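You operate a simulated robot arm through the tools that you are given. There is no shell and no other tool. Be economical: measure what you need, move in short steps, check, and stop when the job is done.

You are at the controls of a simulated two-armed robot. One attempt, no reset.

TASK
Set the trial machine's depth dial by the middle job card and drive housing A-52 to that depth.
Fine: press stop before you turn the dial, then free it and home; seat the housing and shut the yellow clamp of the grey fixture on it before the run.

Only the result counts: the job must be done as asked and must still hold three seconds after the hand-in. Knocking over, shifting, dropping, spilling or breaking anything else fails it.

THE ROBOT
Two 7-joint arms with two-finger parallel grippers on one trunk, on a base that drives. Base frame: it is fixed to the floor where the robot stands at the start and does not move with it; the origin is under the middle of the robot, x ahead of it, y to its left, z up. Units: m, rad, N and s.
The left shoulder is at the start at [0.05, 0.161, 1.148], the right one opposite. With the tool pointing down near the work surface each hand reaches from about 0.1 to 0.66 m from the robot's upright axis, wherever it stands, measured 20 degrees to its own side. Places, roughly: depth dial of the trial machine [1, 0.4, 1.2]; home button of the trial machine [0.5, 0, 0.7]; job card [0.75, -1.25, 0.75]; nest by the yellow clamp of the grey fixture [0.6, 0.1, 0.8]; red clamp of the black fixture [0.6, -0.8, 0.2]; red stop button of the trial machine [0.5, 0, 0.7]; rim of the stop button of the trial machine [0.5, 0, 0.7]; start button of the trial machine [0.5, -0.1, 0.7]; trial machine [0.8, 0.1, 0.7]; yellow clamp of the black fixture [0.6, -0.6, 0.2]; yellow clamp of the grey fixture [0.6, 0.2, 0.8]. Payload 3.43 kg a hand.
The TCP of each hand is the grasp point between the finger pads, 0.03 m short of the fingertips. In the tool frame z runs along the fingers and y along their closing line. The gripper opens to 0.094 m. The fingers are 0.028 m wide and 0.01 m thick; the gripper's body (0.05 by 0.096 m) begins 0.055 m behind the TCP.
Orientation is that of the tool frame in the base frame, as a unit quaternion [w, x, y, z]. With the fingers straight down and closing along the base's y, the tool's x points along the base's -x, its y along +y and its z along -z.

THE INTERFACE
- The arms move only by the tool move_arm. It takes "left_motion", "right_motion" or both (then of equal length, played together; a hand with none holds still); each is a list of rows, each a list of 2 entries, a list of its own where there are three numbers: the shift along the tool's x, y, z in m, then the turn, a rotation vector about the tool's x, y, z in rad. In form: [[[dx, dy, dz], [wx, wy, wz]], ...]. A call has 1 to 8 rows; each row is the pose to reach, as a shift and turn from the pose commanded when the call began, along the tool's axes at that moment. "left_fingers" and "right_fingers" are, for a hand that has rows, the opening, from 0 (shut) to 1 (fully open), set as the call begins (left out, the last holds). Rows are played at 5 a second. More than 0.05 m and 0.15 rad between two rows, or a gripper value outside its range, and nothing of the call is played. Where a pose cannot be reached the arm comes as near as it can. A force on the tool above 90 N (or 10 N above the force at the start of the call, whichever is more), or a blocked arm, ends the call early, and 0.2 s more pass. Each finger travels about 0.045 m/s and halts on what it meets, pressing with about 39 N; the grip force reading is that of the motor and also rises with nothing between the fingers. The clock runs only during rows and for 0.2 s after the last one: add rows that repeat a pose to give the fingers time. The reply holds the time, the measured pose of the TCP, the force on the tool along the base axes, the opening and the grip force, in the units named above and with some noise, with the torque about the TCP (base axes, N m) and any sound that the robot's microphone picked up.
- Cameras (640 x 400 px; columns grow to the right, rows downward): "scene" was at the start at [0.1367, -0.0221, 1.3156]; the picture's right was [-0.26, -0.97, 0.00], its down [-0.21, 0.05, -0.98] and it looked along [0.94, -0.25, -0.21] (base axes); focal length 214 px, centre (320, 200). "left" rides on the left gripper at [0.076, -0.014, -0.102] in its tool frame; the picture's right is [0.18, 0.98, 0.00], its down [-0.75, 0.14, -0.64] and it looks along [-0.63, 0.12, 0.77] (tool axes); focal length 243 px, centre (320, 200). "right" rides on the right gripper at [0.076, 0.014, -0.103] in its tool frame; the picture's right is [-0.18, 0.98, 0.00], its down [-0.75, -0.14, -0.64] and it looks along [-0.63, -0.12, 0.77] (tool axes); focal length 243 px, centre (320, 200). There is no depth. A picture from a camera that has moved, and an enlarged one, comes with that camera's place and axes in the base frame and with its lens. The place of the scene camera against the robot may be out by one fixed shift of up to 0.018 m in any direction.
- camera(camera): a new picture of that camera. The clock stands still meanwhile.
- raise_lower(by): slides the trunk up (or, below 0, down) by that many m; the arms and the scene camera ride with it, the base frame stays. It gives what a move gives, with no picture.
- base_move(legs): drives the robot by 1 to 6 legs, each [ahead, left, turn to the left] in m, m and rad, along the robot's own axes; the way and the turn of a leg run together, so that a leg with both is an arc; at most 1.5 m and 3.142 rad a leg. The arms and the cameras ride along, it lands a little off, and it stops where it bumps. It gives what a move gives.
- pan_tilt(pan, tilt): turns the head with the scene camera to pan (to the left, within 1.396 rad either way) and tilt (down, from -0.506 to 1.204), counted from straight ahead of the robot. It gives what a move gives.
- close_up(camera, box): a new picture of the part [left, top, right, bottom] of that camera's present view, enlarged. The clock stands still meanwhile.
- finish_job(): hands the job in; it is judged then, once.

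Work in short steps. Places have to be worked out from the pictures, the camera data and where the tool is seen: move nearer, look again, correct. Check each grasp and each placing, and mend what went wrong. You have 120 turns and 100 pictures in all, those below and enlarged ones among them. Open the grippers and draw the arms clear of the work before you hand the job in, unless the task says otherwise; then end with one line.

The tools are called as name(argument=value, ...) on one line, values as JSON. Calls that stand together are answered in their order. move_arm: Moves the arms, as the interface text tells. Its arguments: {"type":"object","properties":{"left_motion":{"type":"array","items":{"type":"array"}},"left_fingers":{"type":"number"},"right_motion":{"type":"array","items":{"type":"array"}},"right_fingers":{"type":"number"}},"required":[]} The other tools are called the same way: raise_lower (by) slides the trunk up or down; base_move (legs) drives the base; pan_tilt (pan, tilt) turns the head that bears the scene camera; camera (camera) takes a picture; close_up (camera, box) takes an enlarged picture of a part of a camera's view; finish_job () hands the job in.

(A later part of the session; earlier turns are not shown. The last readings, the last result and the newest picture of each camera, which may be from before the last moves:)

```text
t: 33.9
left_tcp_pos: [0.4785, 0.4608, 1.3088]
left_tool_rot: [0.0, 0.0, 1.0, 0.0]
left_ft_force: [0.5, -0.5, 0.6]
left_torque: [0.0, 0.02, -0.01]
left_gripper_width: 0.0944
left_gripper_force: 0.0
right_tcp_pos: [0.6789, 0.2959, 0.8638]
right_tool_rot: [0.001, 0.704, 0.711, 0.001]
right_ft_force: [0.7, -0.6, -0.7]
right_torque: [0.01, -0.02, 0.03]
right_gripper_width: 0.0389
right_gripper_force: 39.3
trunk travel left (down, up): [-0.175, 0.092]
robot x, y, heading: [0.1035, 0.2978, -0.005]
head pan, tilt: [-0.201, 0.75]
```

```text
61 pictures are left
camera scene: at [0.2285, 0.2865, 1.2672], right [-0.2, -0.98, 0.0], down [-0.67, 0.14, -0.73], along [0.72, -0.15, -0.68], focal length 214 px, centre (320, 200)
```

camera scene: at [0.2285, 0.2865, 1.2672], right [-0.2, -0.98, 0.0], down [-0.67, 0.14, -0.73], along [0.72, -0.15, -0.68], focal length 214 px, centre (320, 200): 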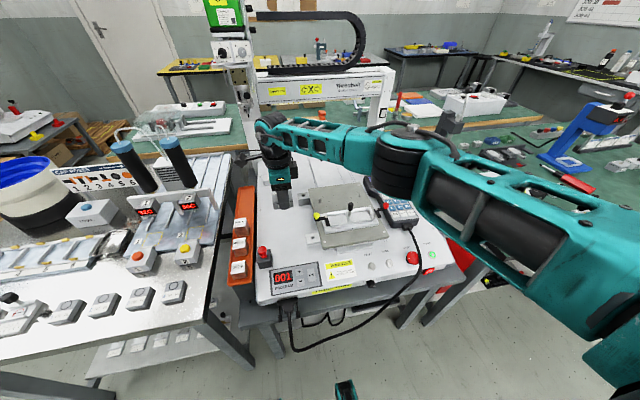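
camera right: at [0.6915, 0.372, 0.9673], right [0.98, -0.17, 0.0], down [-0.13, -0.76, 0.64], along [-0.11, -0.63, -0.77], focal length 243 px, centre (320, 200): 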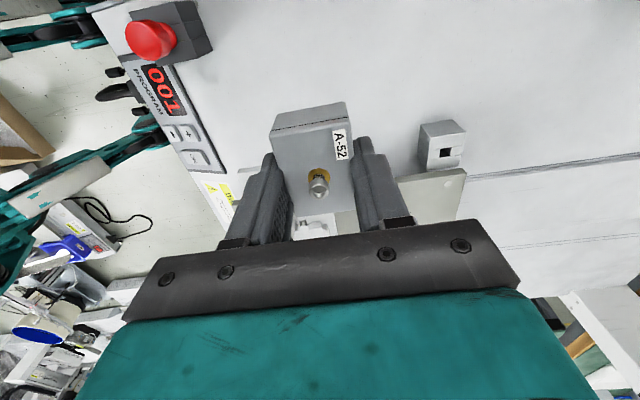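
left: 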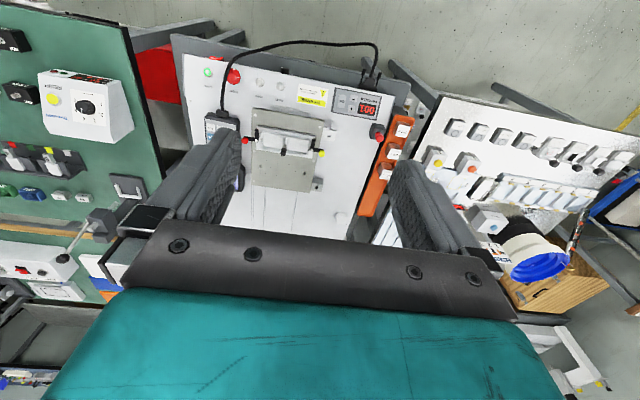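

The bed below is free. I lower in steps until contact.

move_arm(right_motion=[[[0, 0, 0.03], [0, 0, 0]], [[0, 0, 0.06], [0, 0, 0]], [[0, 0, 0.075], [0, 0, 0]], [[0, 0, 0.08], [0, 0, 0]], [[0, 0, 0.085], [0, 0, 0]], [[0, 0, 0.09], [0, 0, 0]], [[0, 0, 0.095], [0, 0, 0]], [[0, 0, 0.1], [0, 0, 0]]])

close_up(camera="scene", box=[240, 170, 340, 250])

```text
t: 35.7
left_tcp_pos: [0.4769, 0.4629, 1.3098]
left_tool_rot: [-0.001, 0.0, 1.0, 0.0]
left_ft_force: [-0.2, -0.1, -0.1]
left_torque: [-0.01, -0.01, 0.02]
left_gripper_width: 0.0939
left_gripper_force: 0.1
right_tcp_pos: [0.6738, 0.2961, 0.7662]
right_tool_rot: [0.001, 0.704, 0.71, 0.001]
right_ft_force: [0.6, 0.7, -0.2]
right_torque: [-0.03, 0.02, 0.02]
right_gripper_width: 0.0387
right_gripper_force: 39.2
right hand out of reach, approached as far as the arm can: row 8
trunk travel left (down, up): [-0.175, 0.092]
robot x, y, heading: [0.1046, 0.3032, 0.005]
head pan, tilt: [-0.201, 0.75]
```

```text
5.00 times, centred on (290, 210) of scene
camera zoom: at [0.2283, 0.2864, 1.2672], right [-0.2, -0.98, 0.0], down [-0.67, 0.14, -0.73], along [0.72, -0.15, -0.68], focal length 1072 px, centre (470, 150)
```

zoom: 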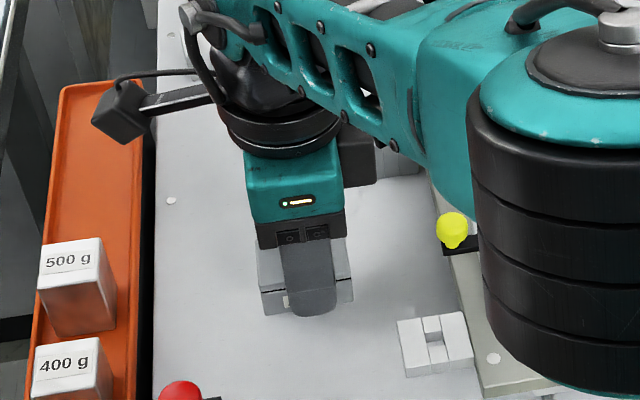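

The arm ran out of reach before contact; I draw back to x≈0.635 (staying clear of the latch block at y≈0.225) and continue down in small steps.

move_arm(right_motion=[[[0.01, -0.025, 0.0], [0, 0, 0]], [[0.018, -0.045, 0.0], [0, 0, 0]], [[0.018, -0.045, 0.006], [0, 0, 0]], [[0.018, -0.045, 0.012], [0, 0, 0]], [[0.018, -0.045, 0.018], [0, 0, 0]], [[0.018, -0.045, 0.024], [0, 0, 0]], [[0.018, -0.045, 0.03], [0, 0, 0]], [[0.018, -0.045, 0.036], [0, 0, 0]]])

close_up(camera="scene", box=[240, 170, 340, 250])

```text
t: 37.5
left_tcp_pos: [0.468, 0.4608, 1.3159]
left_tool_rot: [0.004, 0.001, 1.0, 0.0]
left_ft_force: [-0.7, -0.1, 0.1]
left_torque: [0.01, -0.01, 0.0]
left_gripper_width: 0.0939
left_gripper_force: 0.1
right_tcp_pos: [0.6288, 0.3128, 0.7439]
right_tool_rot: [0.006, 0.704, 0.71, 0.007]
right_ft_force: [-24.9, -10.8, 88.3]
right_torque: [-0.1, 1.74, 0.09]
right_gripper_width: 0.0391
right_gripper_force: 39.0
right hand out of reach, approached as far as the arm can: row 1, 2, 3
trunk travel left (down, up): [-0.175, 0.092]
robot x, y, heading: [0.0999, 0.3035, -0.008]
head pan, tilt: [-0.201, 0.75]
```

```text
5.00 times, centred on (290, 210) of scene
camera zoom: at [0.2193, 0.2852, 1.2696], right [-0.2, -0.98, 0.0], down [-0.66, 0.14, -0.74], along [0.72, -0.15, -0.68], focal length 1072 px, centre (470, 150)
```

zoom: 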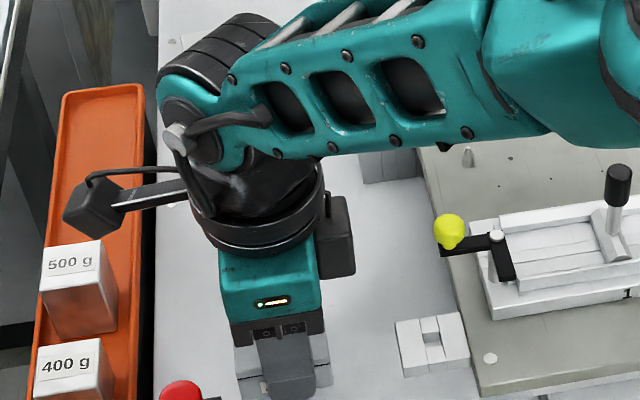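

Contact was firm (88 N); I back the command up ~14 mm to relieve it.

move_arm(right_motion=[[[0, 0, -0.007], [0, 0, 0]], [[0, 0, -0.014], [0, 0, 0]]])

```text
t: 38.1
left_tcp_pos: [0.4764, 0.4622, 1.3088]
left_tool_rot: [0.001, 0.0, 1.0, 0.001]
left_ft_force: [0.5, 0.1, -0.3]
left_torque: [-0.01, 0.02, -0.02]
left_gripper_width: 0.094
left_gripper_force: 0.1
right_tcp_pos: [0.6298, 0.3137, 0.7453]
right_tool_rot: [0.001, 0.703, 0.711, 0.003]
right_ft_force: [4.6, 4.6, 16.8]
right_torque: [0.12, -0.25, 0.01]
right_gripper_width: 0.0394
right_gripper_force: 39.0
trunk travel left (down, up): [-0.175, 0.092]
robot x, y, heading: [0.105, 0.2971, 0.004]
head pan, tilt: [-0.201, 0.75]
```

Light residual contact. I ease up 2 mm, open the fingers, then raise 11 mm and regrip.

move_arm(right_motion=[[[0, 0, -0.002], [0, 0, 0]], [[0, 0, -0.002], [0, 0, 0]], [[0, 0, -0.002], [0, 0, 0]], [[0, 0, -0.002], [0, 0, 0]]], right_fingers=0.65)

close_up(camera="right", box=[220, 60, 420, 260])

close_up(camera="scene", box=[250, 210, 330, 270])

```text
t: 39.1
left_tcp_pos: [0.4768, 0.4617, 1.3107]
left_tool_rot: [0.0, 0.0, 1.0, 0.0]
left_ft_force: [-0.3, 0.1, -0.1]
left_torque: [0.0, -0.04, -0.01]
left_gripper_width: 0.094
left_gripper_force: 0.0
right_tcp_pos: [0.6275, 0.3131, 0.7457]
right_tool_rot: [0.001, 0.705, 0.71, 0.001]
right_ft_force: [0.6, 0.6, -0.2]
right_torque: [-0.04, 0.0, 0.0]
right_gripper_width: 0.0611
right_gripper_force: 0.0
trunk travel left (down, up): [-0.175, 0.092]
robot x, y, heading: [0.1007, 0.3034, -0.003]
head pan, tilt: [-0.201, 0.75]
```

```text
2.00 times, centred on (320, 160) of right
camera zoom: at [0.6413, 0.3885, 0.849], right [0.98, -0.17, 0.0], down [-0.13, -0.76, 0.64], along [-0.11, -0.63, -0.77], focal length 485 px, centre (320, 280)
```

zoom: 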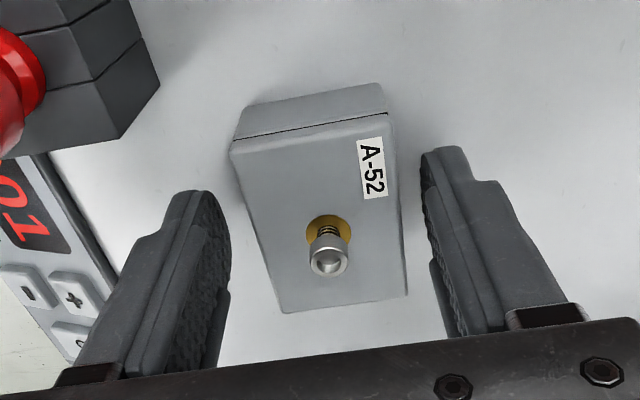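

```text
6.67 times, centred on (290, 240) of scene
camera zoom: at [0.2283, 0.2863, 1.2672], right [-0.2, -0.98, 0.0], down [-0.67, 0.14, -0.73], along [0.72, -0.15, -0.68], focal length 1430 px, centre (520, -67)
```

zoom: 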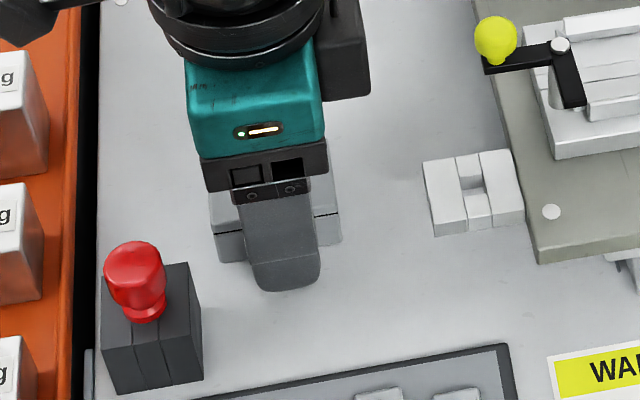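

The box stands flat, centred under the hand, tips ~7 mm above its base. I raise 8 mm and regrip.

move_arm(right_motion=[[[0, 0, -0.004], [0, 0, 0]], [[0, 0, -0.008], [0, 0, 0]]])

move_arm(right_motion=[[[0, 0, 0], [0, 0, 0]], [[0, 0, 0], [0, 0, 0]], [[0, 0, 0], [0, 0, 0]], [[0, 0, 0], [0, 0, 0]]], right_fingers=0.2)

move_arm(right_motion=[[[0, 0, -0.03], [0, 0, 0]], [[0, 0, -0.08], [0, 0, 0]], [[0, 0, -0.13], [0, 0, 0]], [[0, 0, -0.17], [0, 0, 0]]])

close_up(camera="right", box=[220, 60, 420, 260])

```text
t: 39.7
left_tcp_pos: [0.4765, 0.4613, 1.3095]
left_tool_rot: [0.001, 0.0, 1.0, 0.0]
left_ft_force: [-0.6, -0.2, -0.2]
left_torque: [-0.03, 0.01, 0.0]
left_gripper_width: 0.0941
left_gripper_force: 0.0
right_tcp_pos: [0.6275, 0.3134, 0.753]
right_tool_rot: [0.0, 0.703, 0.711, 0.002]
right_ft_force: [-0.3, 0.0, -0.4]
right_torque: [0.03, -0.01, 0.0]
right_gripper_width: 0.061
right_gripper_force: 0.1
trunk travel left (down, up): [-0.175, 0.092]
robot x, y, heading: [0.0988, 0.3008, 0.001]
head pan, tilt: [-0.201, 0.75]
```

```text
t: 40.7
left_tcp_pos: [0.4778, 0.4637, 1.3106]
left_tool_rot: [0.0, 0.0, 1.0, 0.0]
left_ft_force: [0.8, 0.1, 0.1]
left_torque: [-0.02, -0.03, 0.0]
left_gripper_width: 0.094
left_gripper_force: 0.1
right_tcp_pos: [0.6289, 0.3125, 0.7539]
right_tool_rot: [0.0, 0.704, 0.71, 0.001]
right_ft_force: [-0.2, 1.0, 1.2]
right_torque: [0.07, 0.04, 0.0]
right_gripper_width: 0.0388
right_gripper_force: 38.7
trunk travel left (down, up): [-0.175, 0.092]
robot x, y, heading: [0.1023, 0.3016, 0.001]
head pan, tilt: [-0.201, 0.75]
```

```text
t: 41.7
left_tcp_pos: [0.4779, 0.4613, 1.3104]
left_tool_rot: [-0.001, 0.0, 1.0, 0.0]
left_ft_force: [-0.1, -0.6, -0.4]
left_torque: [-0.03, -0.01, -0.01]
left_gripper_width: 0.0939
left_gripper_force: 0.0
right_tcp_pos: [0.6264, 0.312, 0.9259]
right_tool_rot: [0.001, 0.703, 0.711, 0.0]
right_ft_force: [0.0, -0.1, -0.8]
right_torque: [0.02, 0.03, 0.03]
right_gripper_width: 0.0387
right_gripper_force: 39.3
trunk travel left (down, up): [-0.175, 0.092]
robot x, y, heading: [0.0981, 0.3003, 0.0]
head pan, tilt: [-0.201, 0.75]
```

```text
2.00 times, centred on (320, 160) of right
camera zoom: at [0.6401, 0.3889, 1.0279], right [0.98, -0.17, 0.0], down [-0.14, -0.76, 0.64], along [-0.11, -0.63, -0.77], focal length 485 px, centre (320, 280)
```

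zoom: 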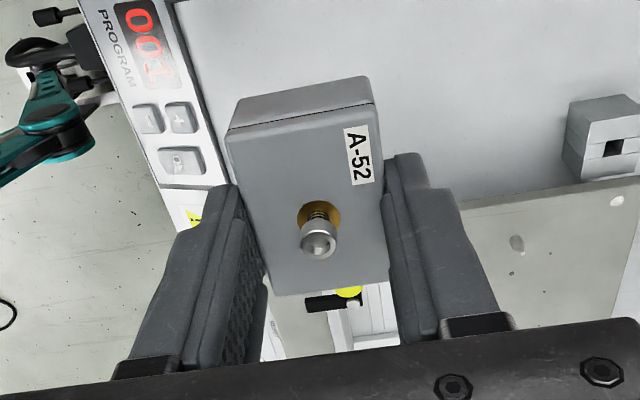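

Held well with higher grip. I move to TCP ≈[0.636,0.115,0.97] (above the handle) to measure the pocket precisely.

move_arm(right_motion=[[[-0.02, 0, -0.04], [0, 0, 0]], [[-0.065, 0, -0.05], [0, 0, 0]], [[-0.11, 0.005, -0.05], [0, 0, 0]], [[-0.155, 0.01, -0.05], [0, 0, 0]], [[-0.197, 0.01, -0.045], [0, 0, 0]]])

close_up(camera="right", box=[240, 0, 400, 100])

```text
t: 42.9
left_tcp_pos: [0.4778, 0.4616, 1.3108]
left_tool_rot: [0.0, 0.0, 1.0, 0.0]
left_ft_force: [0.9, -0.2, -0.6]
left_torque: [0.02, -0.03, -0.01]
left_gripper_width: 0.094
left_gripper_force: 0.1
right_tcp_pos: [0.6397, 0.115, 0.9686]
right_tool_rot: [0.0, 0.703, 0.711, 0.001]
right_ft_force: [0.1, 0.3, -0.9]
right_torque: [0.03, 0.02, 0.0]
right_gripper_width: 0.0386
right_gripper_force: 39.1
trunk travel left (down, up): [-0.175, 0.092]
robot x, y, heading: [0.0999, 0.2989, -0.002]
head pan, tilt: [-0.201, 0.75]
```

```text
4.00 times, centred on (320, 50) of right
camera zoom: at [0.6524, 0.1902, 1.0719], right [0.98, -0.17, 0.0], down [-0.14, -0.76, 0.64], along [-0.11, -0.63, -0.77], focal length 970 px, centre (320, 800)
```

zoom: 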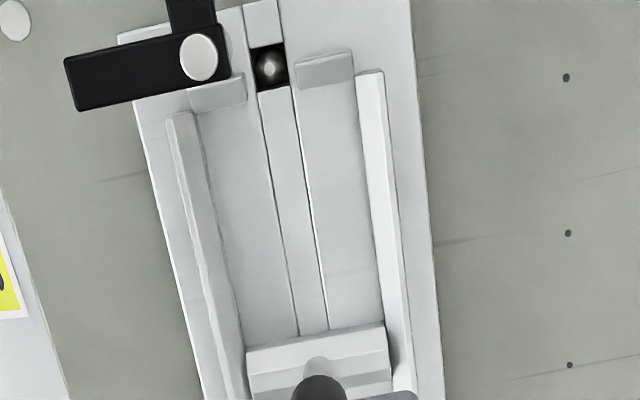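

Measured pocket: y 0.113–0.1725, x 0.618–0.661, so target TCP ≈[0.6394,0.142]. I shift there, lower to z≈0.88 and check.

move_arm(right_motion=[[[0.027, 0, 0], [0, 0, 0]], [[0.027, 0, 0.045], [0, 0, 0]], [[0.027, 0, 0.088], [0, 0, 0]], [[0.027, 0, 0.088], [0, 0, 0]]])

camera(camera="right")

close_up(camera="scene", box=[290, 150, 410, 250])

```text
t: 43.9
left_tcp_pos: [0.4779, 0.4619, 1.311]
left_tool_rot: [-0.001, 0.0, 1.0, 0.001]
left_ft_force: [0.0, -0.1, -0.1]
left_torque: [0.01, -0.03, -0.01]
left_gripper_width: 0.0939
left_gripper_force: 0.2
right_tcp_pos: [0.639, 0.1433, 0.88]
right_tool_rot: [0.001, 0.704, 0.71, 0.0]
right_ft_force: [0.2, -0.3, 0.4]
right_torque: [0.01, 0.02, 0.01]
right_gripper_width: 0.0387
right_gripper_force: 39.0
trunk travel left (down, up): [-0.175, 0.092]
robot x, y, heading: [0.1014, 0.2986, -0.009]
head pan, tilt: [-0.201, 0.75]
```

```text
54 pictures are left
camera right: at [0.6523, 0.2184, 0.983], right [0.98, -0.18, 0.0], down [-0.14, -0.76, 0.64], along [-0.11, -0.63, -0.77], focal length 243 px, centre (320, 200)
```

right: 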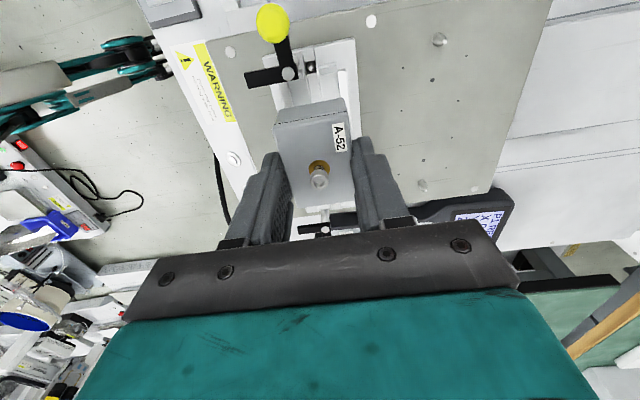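

```text
4.00 times, centred on (350, 200) of scene
camera zoom: at [0.2283, 0.2863, 1.2672], right [-0.2, -0.98, 0.0], down [-0.67, 0.14, -0.73], along [0.72, -0.15, -0.68], focal length 858 px, centre (200, 200)
```

zoom: 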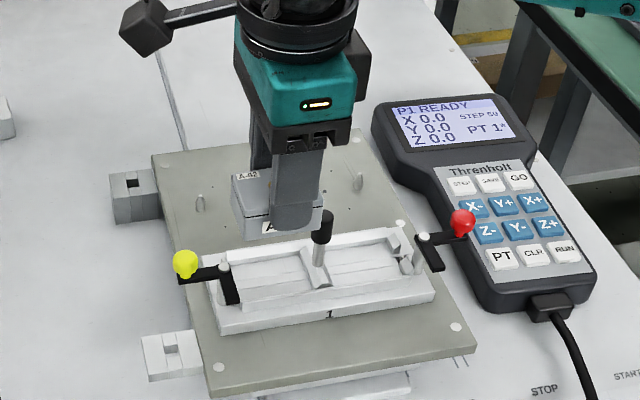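

Aligned over the pocket, clear of the yellow arm and handle. I lower to z≈0.83, then small steps.

move_arm(right_motion=[[[0, 0, 0.025], [0, 0, 0]], [[0, 0, 0.045], [0, 0, 0]], [[0, 0, 0.05], [0, 0, 0]], [[0, 0, 0.055], [0, 0, 0]], [[0, 0, 0.059], [0, 0, 0]], [[0, 0, 0.062], [0, 0, 0]]])

close_up(camera="scene", box=[290, 150, 410, 250])

close_up(camera="right", box=[220, 30, 420, 230])

```text
t: 45.3
left_tcp_pos: [0.4764, 0.4619, 1.3102]
left_tool_rot: [0.002, 0.0, 1.0, 0.0]
left_ft_force: [0.1, 0.5, 1.0]
left_torque: [-0.01, 0.0, 0.02]
left_gripper_width: 0.0938
left_gripper_force: 0.0
right_tcp_pos: [0.64, 0.1425, 0.8201]
right_tool_rot: [0.001, 0.704, 0.71, 0.001]
right_ft_force: [-1.9, -0.8, 5.5]
right_torque: [-0.08, 0.01, -0.1]
right_gripper_width: 0.0389
right_gripper_force: 39.2
trunk travel left (down, up): [-0.175, 0.092]
robot x, y, heading: [0.1005, 0.3002, -0.006]
head pan, tilt: [-0.201, 0.75]
```

```text
4.00 times, centred on (350, 200) of scene
camera zoom: at [0.2276, 0.2864, 1.2674], right [-0.2, -0.98, 0.0], down [-0.67, 0.14, -0.73], along [0.72, -0.15, -0.68], focal length 858 px, centre (200, 200)
```

zoom: 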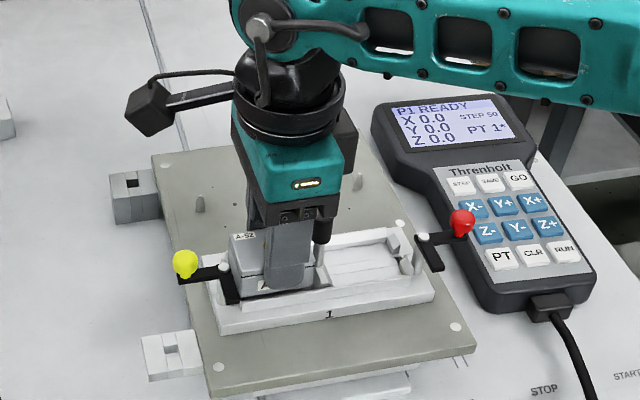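

```text
2.00 times, centred on (320, 130) of right
camera zoom: at [0.6524, 0.2186, 0.9232], right [0.98, -0.18, 0.0], down [-0.14, -0.76, 0.64], along [-0.11, -0.63, -0.77], focal length 485 px, centre (320, 340)
```

zoom: 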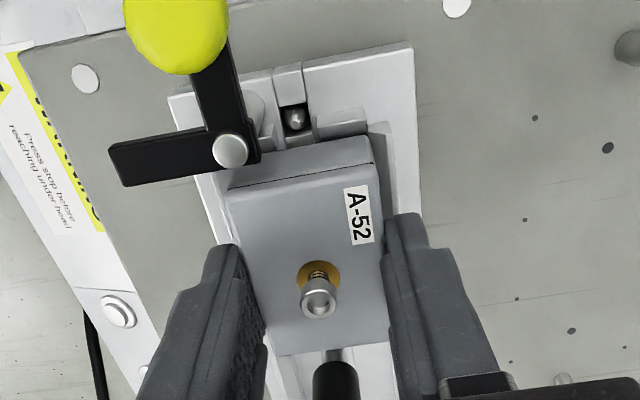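

5 N contact at z=0.820, higher than the ~0.806 expected. I zoom in to see what touches.

close_up(camera="scene", box=[335, 195, 385, 235])

close_up(camera="right", box=[260, 50, 360, 120])

```text
10.00 times, centred on (360, 215) of scene
camera zoom: at [0.2276, 0.2864, 1.2674], right [-0.2, -0.98, 0.0], down [-0.67, 0.14, -0.73], along [0.72, -0.15, -0.68], focal length 2145 px, centre (-80, 50)
```

zoom: 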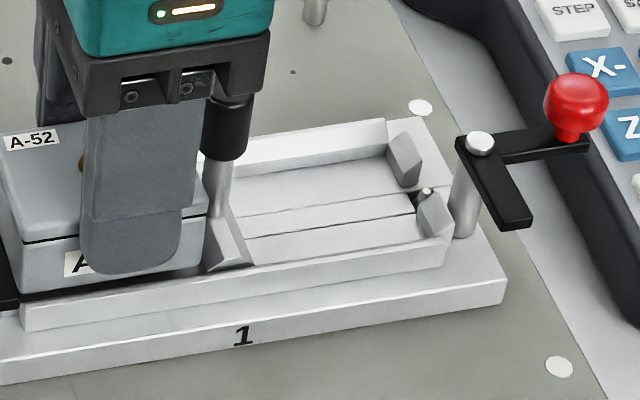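

```text
5.71 times, centred on (310, 85) of right
camera zoom: at [0.6524, 0.2186, 0.9232], right [0.98, -0.18, 0.0], down [-0.14, -0.76, 0.64], along [-0.11, -0.63, -0.77], focal length 1386 px, centre (377, 857)
```

zoom: 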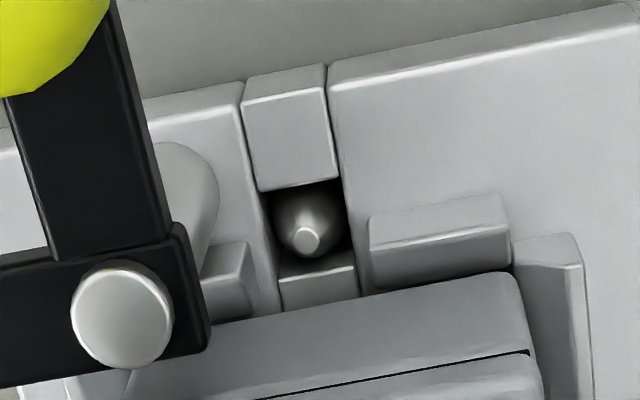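

The contact force pulls toward −x, suggesting the box sits on the bevel of the +x rail. I ease up 2 mm, shift −1.5 mm in x, and lower again gently.

move_arm(right_motion=[[[0, 0, -0.002], [0, 0, 0]], [[0, -0.0015, -0.002], [0, 0, 0]], [[0, -0.0015, 0.002], [0, 0, 0]], [[0, -0.0015, 0.004], [0, 0, 0]]])

```text
t: 46.3
left_tcp_pos: [0.4766, 0.4615, 1.31]
left_tool_rot: [0.001, 0.0, 1.0, 0.0]
left_ft_force: [0.3, 0.4, 0.9]
left_torque: [-0.01, 0.0, 0.01]
left_gripper_width: 0.0937
left_gripper_force: 0.1
right_tcp_pos: [0.6384, 0.1427, 0.8151]
right_tool_rot: [0.0, 0.704, 0.71, 0.001]
right_ft_force: [3.0, -0.6, 0.9]
right_torque: [-0.01, -0.05, -0.05]
right_gripper_width: 0.039
right_gripper_force: 38.7
trunk travel left (down, up): [-0.175, 0.092]
robot x, y, heading: [0.1031, 0.2999, 0.001]
head pan, tilt: [-0.201, 0.75]
```

It went down 5 mm with almost no vertical force, now lightly touching the −x side. I shift back 0.7 mm and keep lowering.

move_arm(right_motion=[[[0, 0.0007, 0.002], [0, 0, 0]], [[0, 0.0007, 0.004], [0, 0, 0]], [[0, 0.0007, 0.006], [0, 0, 0]], [[0, 0.0007, 0.008], [0, 0, 0]]])

close_up(camera="right", box=[260, 50, 360, 120])

```text
t: 47.3
left_tcp_pos: [0.4739, 0.4608, 1.3132]
left_tool_rot: [0.003, 0.0, 1.0, 0.0]
left_ft_force: [-0.3, 0.6, -0.1]
left_torque: [0.01, 0.01, 0.02]
left_gripper_width: 0.0941
left_gripper_force: 0.1
right_tcp_pos: [0.6388, 0.1421, 0.8134]
right_tool_rot: [0.003, 0.705, 0.71, 0.004]
right_ft_force: [-10.6, -9.7, 38.8]
right_torque: [-0.25, 0.57, -0.02]
right_gripper_width: 0.0391
right_gripper_force: 39.0
trunk travel left (down, up): [-0.175, 0.092]
robot x, y, heading: [0.1002, 0.2998, -0.001]
head pan, tilt: [-0.201, 0.75]
```

```text
5.71 times, centred on (310, 85) of right
camera zoom: at [0.6508, 0.2181, 0.9163], right [0.98, -0.18, 0.01], down [-0.14, -0.76, 0.64], along [-0.11, -0.63, -0.77], focal length 1386 px, centre (377, 857)
```

zoom: 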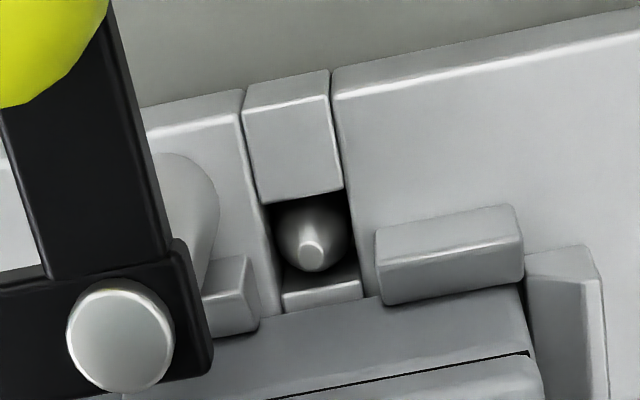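

Firm stop at z=0.8134, box now behind the end block — consistent with being on the floor. I relieve the command 7 mm and inspect from the scene.

move_arm(right_motion=[[[0, 0, -0.004], [0, 0, 0]], [[0, 0, -0.007], [0, 0, 0]]])

close_up(camera="scene", box=[325, 195, 375, 235])

```text
t: 47.9
left_tcp_pos: [0.4768, 0.4621, 1.3099]
left_tool_rot: [0.001, 0.001, 1.0, 0.001]
left_ft_force: [0.0, 0.3, -0.2]
left_torque: [-0.01, 0.02, -0.01]
left_gripper_width: 0.0939
left_gripper_force: 0.1
right_tcp_pos: [0.6382, 0.1417, 0.8131]
right_tool_rot: [0.0, 0.704, 0.71, 0.002]
right_ft_force: [0.3, -6.8, 10.5]
right_torque: [-0.08, -0.19, -0.13]
right_gripper_width: 0.0387
right_gripper_force: 39.0
trunk travel left (down, up): [-0.175, 0.092]
robot x, y, heading: [0.0998, 0.3019, 0.007]
head pan, tilt: [-0.201, 0.75]
```

```text
10.00 times, centred on (350, 215) of scene
camera zoom: at [0.2275, 0.2861, 1.267], right [-0.2, -0.98, 0.0], down [-0.67, 0.14, -0.73], along [0.72, -0.15, -0.68], focal length 2145 px, centre (20, 50)
```

zoom: 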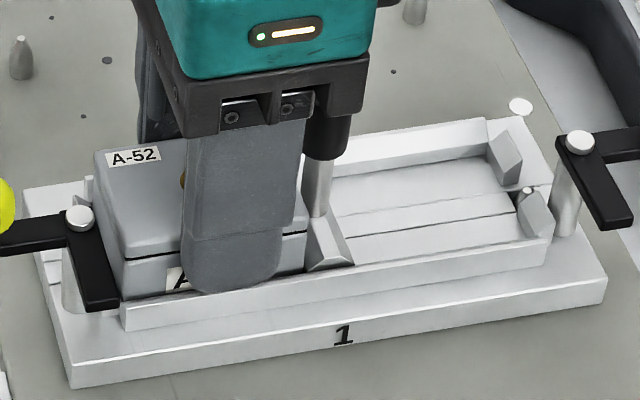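

Box looks low between the rails. I open the fingers a little and raise to inspect.

move_arm(right_motion=[[[0, 0, 0], [0, 0, 0]], [[0, 0, 0], [0, 0, 0]], [[0, 0, -0.01], [0, 0, 0]], [[0, 0, -0.04], [0, 0, 0]], [[0, 0, -0.08], [0, 0, 0]]], right_fingers=0.62)

close_up(camera="scene", box=[325, 195, 375, 235])

close_up(camera="right", box=[220, 0, 420, 200])

```text
t: 49.1
left_tcp_pos: [0.4776, 0.462, 1.3089]
left_tool_rot: [0.001, 0.0, 1.0, -0.001]
left_ft_force: [0.5, -0.2, 0.2]
left_torque: [-0.01, -0.01, 0.04]
left_gripper_width: 0.0939
left_gripper_force: 0.0
right_tcp_pos: [0.6395, 0.1421, 0.8944]
right_tool_rot: [0.001, 0.704, 0.71, 0.001]
right_ft_force: [-0.2, 0.0, -0.2]
right_torque: [0.03, -0.01, 0.02]
right_gripper_width: 0.0582
right_gripper_force: 0.0
trunk travel left (down, up): [-0.175, 0.092]
robot x, y, heading: [0.1004, 0.3005, 0.002]
head pan, tilt: [-0.201, 0.75]
```

```text
10.00 times, centred on (350, 215) of scene
camera zoom: at [0.2281, 0.2864, 1.2672], right [-0.2, -0.98, 0.0], down [-0.67, 0.14, -0.73], along [0.72, -0.15, -0.68], focal length 2145 px, centre (20, 50)
```

zoom: 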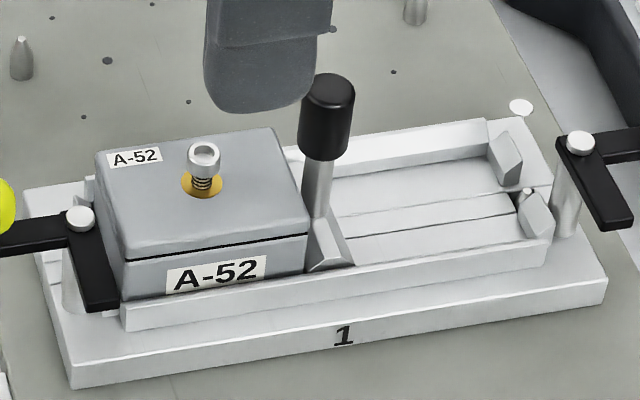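

```text
2.00 times, centred on (320, 100) of right
camera zoom: at [0.6523, 0.219, 0.9979], right [0.98, -0.17, 0.0], down [-0.14, -0.76, 0.64], along [-0.11, -0.63, -0.77], focal length 485 px, centre (320, 400)
```

zoom: 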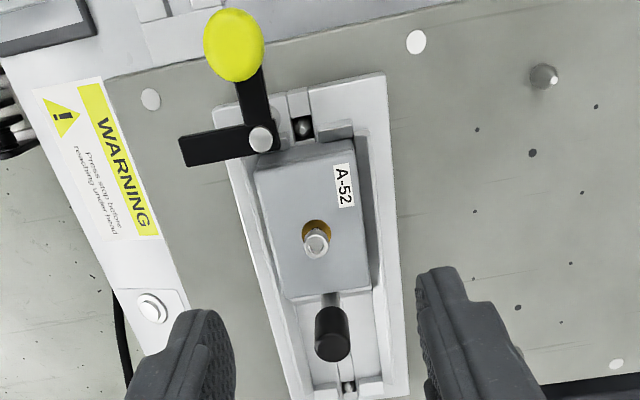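

A-52 is seated level and square. Triangulation gives the yellow knob at [0.6256,0.2126,0.816] and its post at [0.626,0.184]; shutting means swinging the knob from +y to −x (arm comes over the box). I move the right hand over the knob.

move_arm(right_motion=[[[0.035, -0.007, 0], [0, 0, 0]], [[0.0706, -0.014, 0], [0, 0, 0]], [[0.0706, -0.014, 0.03], [0, 0, 0]], [[0.0706, -0.014, 0.053], [0, 0, 0]], [[0.0706, -0.014, 0.053], [0, 0, 0]]], right_fingers=0.62)

camera(camera="right")

close_up(camera="scene", box=[290, 190, 370, 240])

```text
t: 50.3
left_tcp_pos: [0.4773, 0.4611, 1.3096]
left_tool_rot: [-0.001, 0.0, 1.0, 0.0]
left_ft_force: [-0.2, -0.2, -0.2]
left_torque: [-0.01, 0.04, 0.02]
left_gripper_width: 0.094
left_gripper_force: 0.1
right_tcp_pos: [0.6253, 0.2123, 0.8415]
right_tool_rot: [0.0, 0.704, 0.71, 0.001]
right_ft_force: [-0.4, 0.3, 0.1]
right_torque: [0.05, 0.03, -0.03]
right_gripper_width: 0.0585
right_gripper_force: 0.0
trunk travel left (down, up): [-0.175, 0.092]
robot x, y, heading: [0.1003, 0.3007, -0.004]
head pan, tilt: [-0.201, 0.75]
```

```text
44 pictures are left
camera right: at [0.6376, 0.2887, 0.9446], right [0.98, -0.18, 0.0], down [-0.14, -0.76, 0.64], along [-0.11, -0.63, -0.77], focal length 243 px, centre (320, 200)
```

right: 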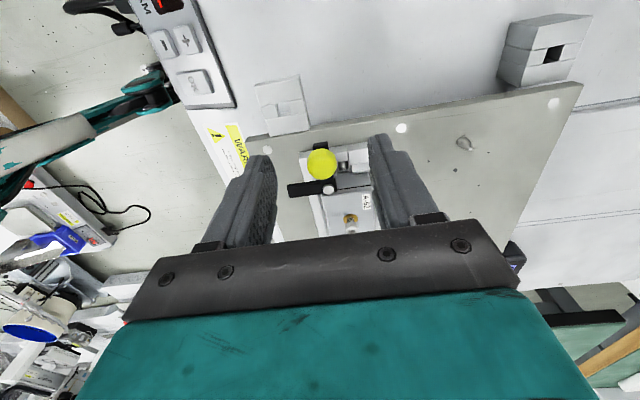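

```text
8.00 times, centred on (330, 215) of scene
camera zoom: at [0.2283, 0.2863, 1.2672], right [-0.2, -0.98, 0.0], down [-0.67, 0.14, -0.73], along [0.72, -0.15, -0.68], focal length 1716 px, centre (240, 80)
```

zoom: 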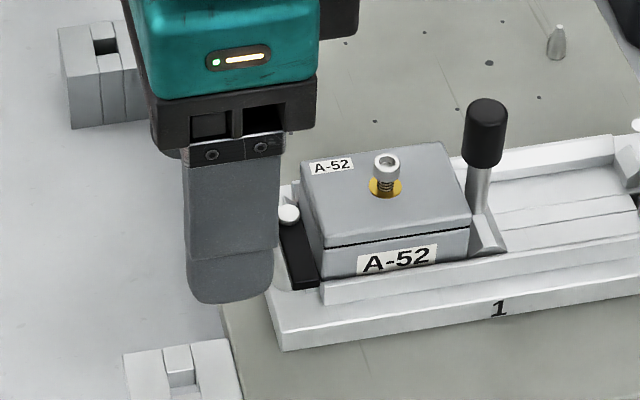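

The knob is between the fingers. I close on it.

move_arm(right_motion=[[[0, 0, 0], [0, 0, 0]], [[0, 0, 0], [0, 0, 0]], [[0, 0, 0], [0, 0, 0]], [[0, 0, 0], [0, 0, 0]], [[0, 0, 0], [0, 0, 0]]], right_fingers=0.1)

```text
t: 51.5
left_tcp_pos: [0.477, 0.4619, 1.3095]
left_tool_rot: [0.0, 0.0, 1.0, 0.0]
left_ft_force: [0.8, -0.2, 0.0]
left_torque: [0.02, -0.02, -0.04]
left_gripper_width: 0.0938
left_gripper_force: 0.1
right_tcp_pos: [0.6248, 0.2135, 0.8413]
right_tool_rot: [0.0, 0.704, 0.71, 0.001]
right_ft_force: [0.4, 1.7, -0.4]
right_torque: [0.07, 0.19, 0.04]
right_gripper_width: 0.0168
right_gripper_force: 38.8
trunk travel left (down, up): [-0.175, 0.092]
robot x, y, heading: [0.1023, 0.299, -0.003]
head pan, tilt: [-0.201, 0.75]
```

Knob gripped (17 mm). I swing it along the arc toward −x, first half.

move_arm(right_motion=[[[-0.001, -0.0072, 0], [0, 0, 0]], [[-0.0038, -0.014, 0], [0, 0, 0]], [[-0.0082, -0.0198, 0], [0, 0, 0]]])

```text
t: 52.3
left_tcp_pos: [0.4781, 0.4624, 1.3089]
left_tool_rot: [0.0, 0.0, 1.0, 0.0]
left_ft_force: [0.3, -0.3, -0.1]
left_torque: [0.0, -0.01, -0.01]
left_gripper_width: 0.0939
left_gripper_force: 0.0
right_tcp_pos: [0.6045, 0.2047, 0.8418]
right_tool_rot: [0.0, 0.704, 0.71, 0.0]
right_ft_force: [7.0, 2.0, 6.7]
right_torque: [0.39, -0.4, 0.19]
right_gripper_width: 0.0166
right_gripper_force: 38.6
trunk travel left (down, up): [-0.175, 0.092]
robot x, y, heading: [0.0982, 0.304, -0.004]
head pan, tilt: [-0.201, 0.75]
```

Forces are modest and the motion follows. I finish the second half of the arc.

move_arm(right_motion=[[[-0.006, -0.0044, 0], [0, 0, 0]], [[-0.0126, -0.0072, 0], [0, 0, 0]], [[-0.0198, -0.0082, 0], [0, 0, 0]], [[-0.0225, -0.008, 0], [0, 0, 0]]])

close_up(camera="scene", box=[290, 190, 370, 240])

```text
t: 53.3
left_tcp_pos: [0.4767, 0.4636, 1.3098]
left_tool_rot: [0.0, -0.001, 1.0, -0.001]
left_ft_force: [0.4, -0.4, 1.1]
left_torque: [0.01, -0.02, 0.0]
left_gripper_width: 0.0942
left_gripper_force: 0.0
right_tcp_pos: [0.597, 0.1848, 0.8411]
right_tool_rot: [0.0, 0.703, 0.711, 0.001]
right_ft_force: [4.7, 11.2, 8.0]
right_torque: [0.47, -0.4, 0.31]
right_gripper_width: 0.017
right_gripper_force: 39.2
trunk travel left (down, up): [-0.175, 0.092]
robot x, y, heading: [0.1, 0.2998, -0.0]
head pan, tilt: [-0.201, 0.75]
```

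```text
8.00 times, centred on (330, 215) of scene
camera zoom: at [0.228, 0.2875, 1.2673], right [-0.2, -0.98, 0.0], down [-0.67, 0.14, -0.73], along [0.72, -0.15, -0.68], focal length 1716 px, centre (240, 80)
```

zoom: 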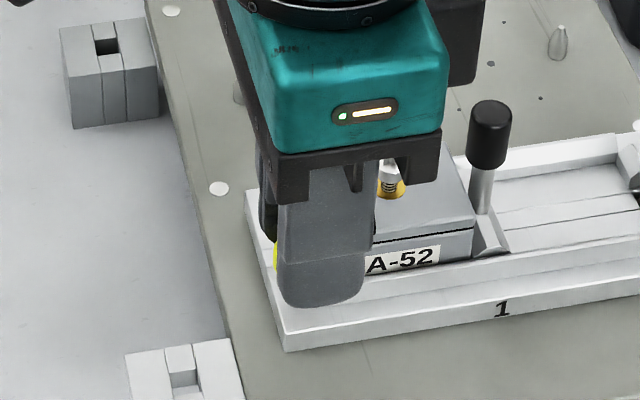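

It reached the far end against a stop. I open and lift away, then look.

move_arm(right_motion=[[[0, 0, 0], [0, 0, 0]], [[0, 0, 0], [0, 0, 0]], [[0, 0, 0], [0, 0, 0]], [[0, 0, -0.04], [0, 0, 0]], [[0, 0, -0.08], [0, 0, 0]], [[0, 0, -0.12], [0, 0, 0]]], right_fingers=0.6)

close_up(camera="scene", box=[300, 190, 380, 240])

```text
t: 54.7
left_tcp_pos: [0.4762, 0.4634, 1.3093]
left_tool_rot: [0.0, -0.001, 1.0, 0.001]
left_ft_force: [0.5, -0.3, -1.5]
left_torque: [0.0, -0.02, -0.03]
left_gripper_width: 0.0938
left_gripper_force: 0.0
right_tcp_pos: [0.5963, 0.1814, 0.9611]
right_tool_rot: [0.0, 0.704, 0.71, 0.0]
right_ft_force: [0.9, -0.2, -0.8]
right_torque: [0.02, 0.04, -0.02]
right_gripper_width: 0.0566
right_gripper_force: 0.0
trunk travel left (down, up): [-0.175, 0.092]
robot x, y, heading: [0.1008, 0.3, 0.004]
head pan, tilt: [-0.201, 0.75]
```

```text
8.00 times, centred on (340, 215) of scene
camera zoom: at [0.2281, 0.2864, 1.2672], right [-0.2, -0.98, 0.0], down [-0.67, 0.14, -0.73], along [0.72, -0.15, -0.68], focal length 1716 px, centre (160, 80)
```

zoom: 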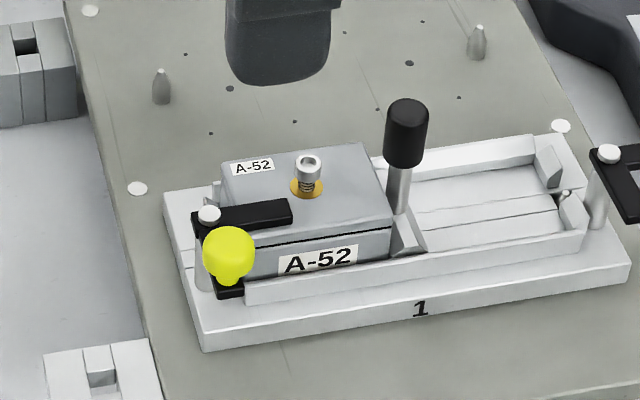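

The yellow clamp is shut on A-52. Next the stop button, estimated at [0.495,-0.033]; I bring the right hand above that area and look.

move_arm(right_motion=[[[-0.04, -0.018, 0], [0, 0, 0]], [[-0.08, -0.036, 0], [0, 0, 0]], [[-0.12, -0.054, 0], [0, 0, 0]], [[-0.16, -0.072, 0.0], [0, 0, 0]], [[-0.19, -0.095, 0.02], [0, 0, 0]], [[-0.19, -0.095, 0.04], [0, 0, 0]]])

camera(camera="right")

```text
t: 56.1
left_tcp_pos: [0.4778, 0.4625, 1.3099]
left_tool_rot: [0.0, 0.0, 1.0, 0.0]
left_ft_force: [-0.5, -0.6, -0.4]
left_torque: [-0.02, -0.02, 0.02]
left_gripper_width: 0.0942
left_gripper_force: 0.1
right_tcp_pos: [0.5029, -0.0088, 0.9197]
right_tool_rot: [0.0, 0.704, 0.71, 0.0]
right_ft_force: [0.4, -0.9, 0.5]
right_torque: [-0.01, 0.0, 0.04]
right_gripper_width: 0.0564
right_gripper_force: 0.0
trunk travel left (down, up): [-0.175, 0.092]
robot x, y, heading: [0.0992, 0.2958, 0.0]
head pan, tilt: [-0.201, 0.75]
```

```text
40 pictures are left
camera right: at [0.5163, 0.0673, 1.0239], right [0.98, -0.17, 0.0], down [-0.13, -0.76, 0.64], along [-0.11, -0.63, -0.77], focal length 243 px, centre (320, 200)
```

right: 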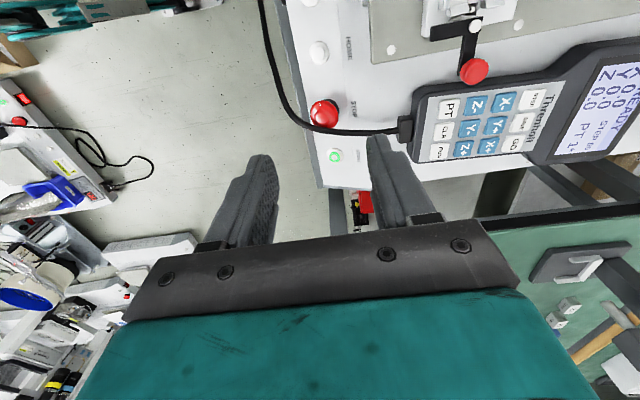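

Stop computes to ≈[0.502,-0.035], home ≈[0.506,0.023], start ≈[0.506,-0.108]. I shut the fingers, go over the stop and lower to tips ≈0.77.

move_arm(right_motion=[[[-0.026, -0.001, 0.0], [0, 0, 0]], [[-0.026, -0.001, 0.04], [0, 0, 0]], [[-0.026, -0.001, 0.08], [0, 0, 0]], [[-0.026, -0.001, 0.115], [0, 0, 0]], [[-0.026, -0.001, 0.12], [0, 0, 0]]], right_fingers=0)

pan_tilt(pan=-0.65, tilt=0.9)

close_up(camera="scene", box=[240, 120, 400, 280])

```text
t: 57.3
left_tcp_pos: [0.4778, 0.4618, 1.311]
left_tool_rot: [0.0, 0.001, 1.0, 0.0]
left_ft_force: [0.9, 0.1, 0.6]
left_torque: [0.06, 0.01, 0.02]
left_gripper_width: 0.0938
left_gripper_force: 0.1
right_tcp_pos: [0.5032, -0.0335, 0.7991]
right_tool_rot: [0.0, 0.704, 0.71, 0.001]
right_ft_force: [-0.5, 0.1, -0.2]
right_torque: [0.01, 0.0, 0.01]
right_gripper_width: 0.0001
right_gripper_force: 32.5
trunk travel left (down, up): [-0.175, 0.092]
robot x, y, heading: [0.0974, 0.3005, -0.002]
head pan, tilt: [-0.201, 0.75]
```

```text
t: 58.2
left_tcp_pos: [0.477, 0.4615, 1.3103]
left_tool_rot: [0.0, 0.0, 1.0, 0.0]
left_ft_force: [-0.7, 0.0, -0.5]
left_torque: [-0.01, -0.01, 0.01]
left_gripper_width: 0.0944
left_gripper_force: 0.0
right_tcp_pos: [0.5034, -0.0341, 0.8]
right_tool_rot: [0.001, 0.703, 0.711, 0.002]
right_ft_force: [0.1, -0.1, 0.2]
right_torque: [0.02, -0.01, 0.04]
right_gripper_width: 0.0002
right_gripper_force: 32.9
trunk travel left (down, up): [-0.175, 0.092]
robot x, y, heading: [0.1021, 0.3002, 0.001]
head pan, tilt: [-0.649, 0.901]
```

```text
2.50 times, centred on (320, 200) of scene
camera zoom: at [0.2073, 0.2572, 1.2553], right [-0.6, -0.8, 0.0], down [-0.62, 0.47, -0.62], along [0.49, -0.38, -0.78], focal length 536 px, centre (320, 200)
```

zoom: 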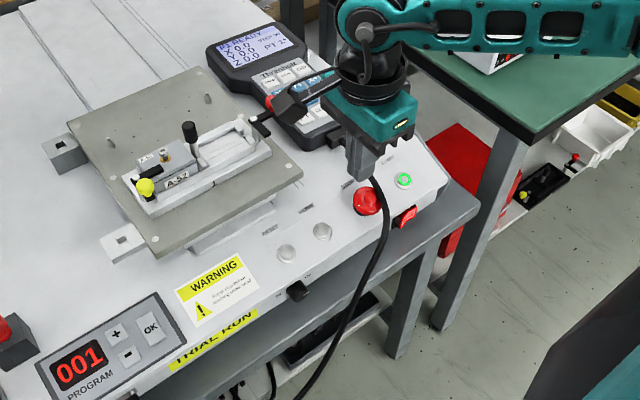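

The tip lines up with the red stop. I press down in small steps.

move_arm(right_motion=[[[0, 0, 0.015], [0, 0, 0]], [[0, 0, 0.02], [0, 0, 0]], [[0, 0, 0.023], [0, 0, 0]], [[0, 0, 0.026], [0, 0, 0]], [[0, 0, 0.029], [0, 0, 0]], [[0, 0, 0.032], [0, 0, 0]], [[0, 0, 0.035], [0, 0, 0]]])

```text
t: 59.8
left_tcp_pos: [0.4788, 0.4632, 1.3102]
left_tool_rot: [0.0, -0.001, 1.0, 0.0]
left_ft_force: [0.3, 0.2, -0.1]
left_torque: [0.02, 0.0, -0.01]
left_gripper_width: 0.0941
left_gripper_force: 0.0
right_tcp_pos: [0.502, -0.0347, 0.7646]
right_tool_rot: [0.0, 0.704, 0.71, 0.0]
right_ft_force: [0.3, -0.2, -0.2]
right_torque: [-0.01, -0.03, 0.01]
right_gripper_width: 0.0
right_gripper_force: 32.6
trunk travel left (down, up): [-0.175, 0.092]
robot x, y, heading: [0.0984, 0.3008, -0.005]
head pan, tilt: [-0.649, 0.901]
```

No contact yet (tips at 0.735); I continue downward in 2 mm steps.

move_arm(right_motion=[[[0, 0, 0.003], [0, 0, 0]], [[0, 0, 0.005], [0, 0, 0]], [[0, 0, 0.007], [0, 0, 0]], [[0, 0, 0.009], [0, 0, 0]], [[0, 0, 0.011], [0, 0, 0]]])

close_up(camera="scene", box=[300, 140, 380, 230])

```text
t: 61.0
left_tcp_pos: [0.4778, 0.4621, 1.3089]
left_tool_rot: [0.0, 0.0, 1.0, 0.0]
left_ft_force: [0.4, -0.7, 0.5]
left_torque: [-0.01, 0.01, -0.01]
left_gripper_width: 0.0942
left_gripper_force: 0.1
right_tcp_pos: [0.5028, -0.0335, 0.7549]
right_tool_rot: [0.0, 0.704, 0.711, 0.001]
right_ft_force: [0.1, 0.2, -0.3]
right_torque: [-0.02, 0.0, -0.05]
right_gripper_width: 0.0
right_gripper_force: 33.2
trunk travel left (down, up): [-0.175, 0.092]
robot x, y, heading: [0.1001, 0.3044, 0.001]
head pan, tilt: [-0.649, 0.901]
```

```text
4.44 times, centred on (340, 185) of scene
camera zoom: at [0.2072, 0.2572, 1.2553], right [-0.61, -0.8, 0.0], down [-0.62, 0.47, -0.62], along [0.49, -0.38, -0.78], focal length 953 px, centre (231, 267)
```

zoom: 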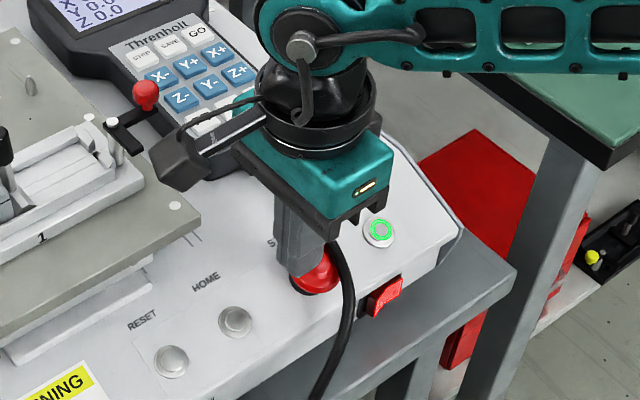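

The button lies ~8 mm further toward −y and lower than assumed. I raise 4 mm, shift, and press in steps.

move_arm(right_motion=[[[0, 0, -0.004], [0, 0, 0]], [[-0.008, -0.001, -0.004], [0, 0, 0]], [[-0.008, -0.001, 0.002], [0, 0, 0]], [[-0.008, -0.001, 0.005], [0, 0, 0]], [[-0.008, -0.001, 0.008], [0, 0, 0]], [[-0.008, -0.001, 0.01], [0, 0, 0]]])

```text
t: 62.4
left_tcp_pos: [0.476, 0.4633, 1.3113]
left_tool_rot: [0.001, 0.0, 1.0, -0.001]
left_ft_force: [-0.3, 0.1, -0.5]
left_torque: [0.02, -0.02, -0.01]
left_gripper_width: 0.094
left_gripper_force: 0.1
right_tcp_pos: [0.5039, -0.042, 0.7476]
right_tool_rot: [0.003, 0.704, 0.71, 0.003]
right_ft_force: [2.6, -3.4, 26.1]
right_torque: [-0.27, -0.23, 0.03]
right_gripper_width: 0.0001
right_gripper_force: 33.1
trunk travel left (down, up): [-0.175, 0.092]
robot x, y, heading: [0.0999, 0.2988, -0.003]
head pan, tilt: [-0.649, 0.901]
```

Contact at 26 N; I push a few more millimetres for the latch.

move_arm(right_motion=[[[0, 0, 0.003], [0, 0, 0]], [[0, 0, 0.006], [0, 0, 0]], [[0, 0, 0.008], [0, 0, 0]]])

close_up(camera="scene", box=[270, 100, 380, 230])

```text
t: 63.2
left_tcp_pos: [0.4719, 0.4653, 1.3105]
left_tool_rot: [0.003, 0.001, 1.0, -0.002]
left_ft_force: [0.1, -1.1, -0.4]
left_torque: [-0.02, 0.01, -0.01]
left_gripper_width: 0.0938
left_gripper_force: 0.0
right_tcp_pos: [0.5043, -0.0417, 0.7452]
right_tool_rot: [0.008, 0.705, 0.709, 0.007]
right_ft_force: [-13.1, -4.8, 64.8]
right_torque: [-0.58, -0.01, -0.01]
right_gripper_width: 0.0001
right_gripper_force: 33.2
trunk travel left (down, up): [-0.175, 0.092]
robot x, y, heading: [0.1005, 0.2988, 0.002]
head pan, tilt: [-0.649, 0.901]
```

```text
3.08 times, centred on (325, 165) of scene
camera zoom: at [0.202, 0.2603, 1.2565], right [-0.61, -0.8, 0.0], down [-0.62, 0.47, -0.63], along [0.5, -0.38, -0.78], focal length 660 px, centre (305, 308)
```

zoom: 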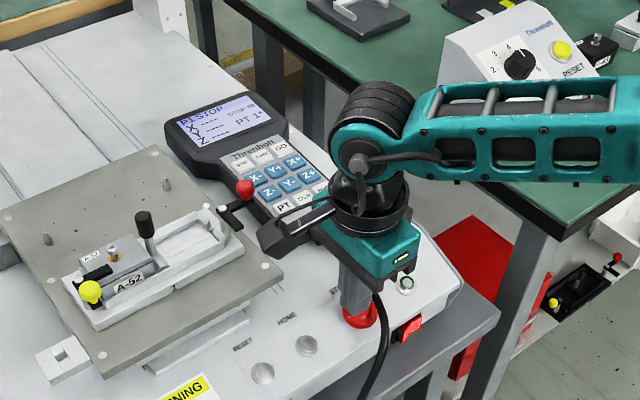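

The pendant shows "P1 STOP" and the start lamp is out, so stop is latched. The depth dial triangulates to ≈[0.947,0.40,1.166]. I lift the right hand and start turning the left hand to point forward while advancing.

move_arm(left_motion=[[[-0.02, 0, 0.015], [0, -0.15, 0]], [[-0.045, 0, 0.03], [0, -0.3, 0]], [[-0.07, 0, 0.045], [0, -0.45, 0]], [[-0.095, 0, 0.06], [0, -0.6, 0]], [[-0.12, 0, 0.075], [0, -0.75, 0]], [[-0.145, 0, 0.09], [0, -0.9, 0]], [[-0.17, 0, 0.105], [0, -1.05, 0]], [[-0.195, 0, 0.12], [0, -1.2, 0]]], right_motion=[[[0, 0, -0.015], [0, 0, 0]], [[0, 0, -0.04], [0, 0, 0]], [[0, 0, -0.065], [0, 0, 0]], [[0, 0, -0.09], [0, 0, 0]], [[0, 0, -0.115], [0, 0, 0]], [[0, 0, -0.14], [0, 0, 0]], [[0, 0, -0.165], [0, 0, 0]], [[0, 0, -0.19], [0, 0, 0]]])

```text
t: 65.0
left_tcp_pos: [0.6729, 0.4606, 1.1891]
left_tool_rot: [0.565, 0.001, 0.825, -0.001]
left_ft_force: [-0.2, 0.1, 0.7]
left_torque: [-0.01, 0.03, -0.01]
left_gripper_width: 0.0941
left_gripper_force: 0.0
right_tcp_pos: [0.501, -0.0426, 0.9269]
right_tool_rot: [-0.001, 0.704, 0.71, 0.001]
right_ft_force: [-0.6, -0.2, 0.1]
right_torque: [-0.01, -0.01, 0.02]
right_gripper_width: 0.0002
right_gripper_force: 33.1
trunk travel left (down, up): [-0.175, 0.092]
robot x, y, heading: [0.0977, 0.3019, -0.001]
head pan, tilt: [-0.649, 0.901]
```

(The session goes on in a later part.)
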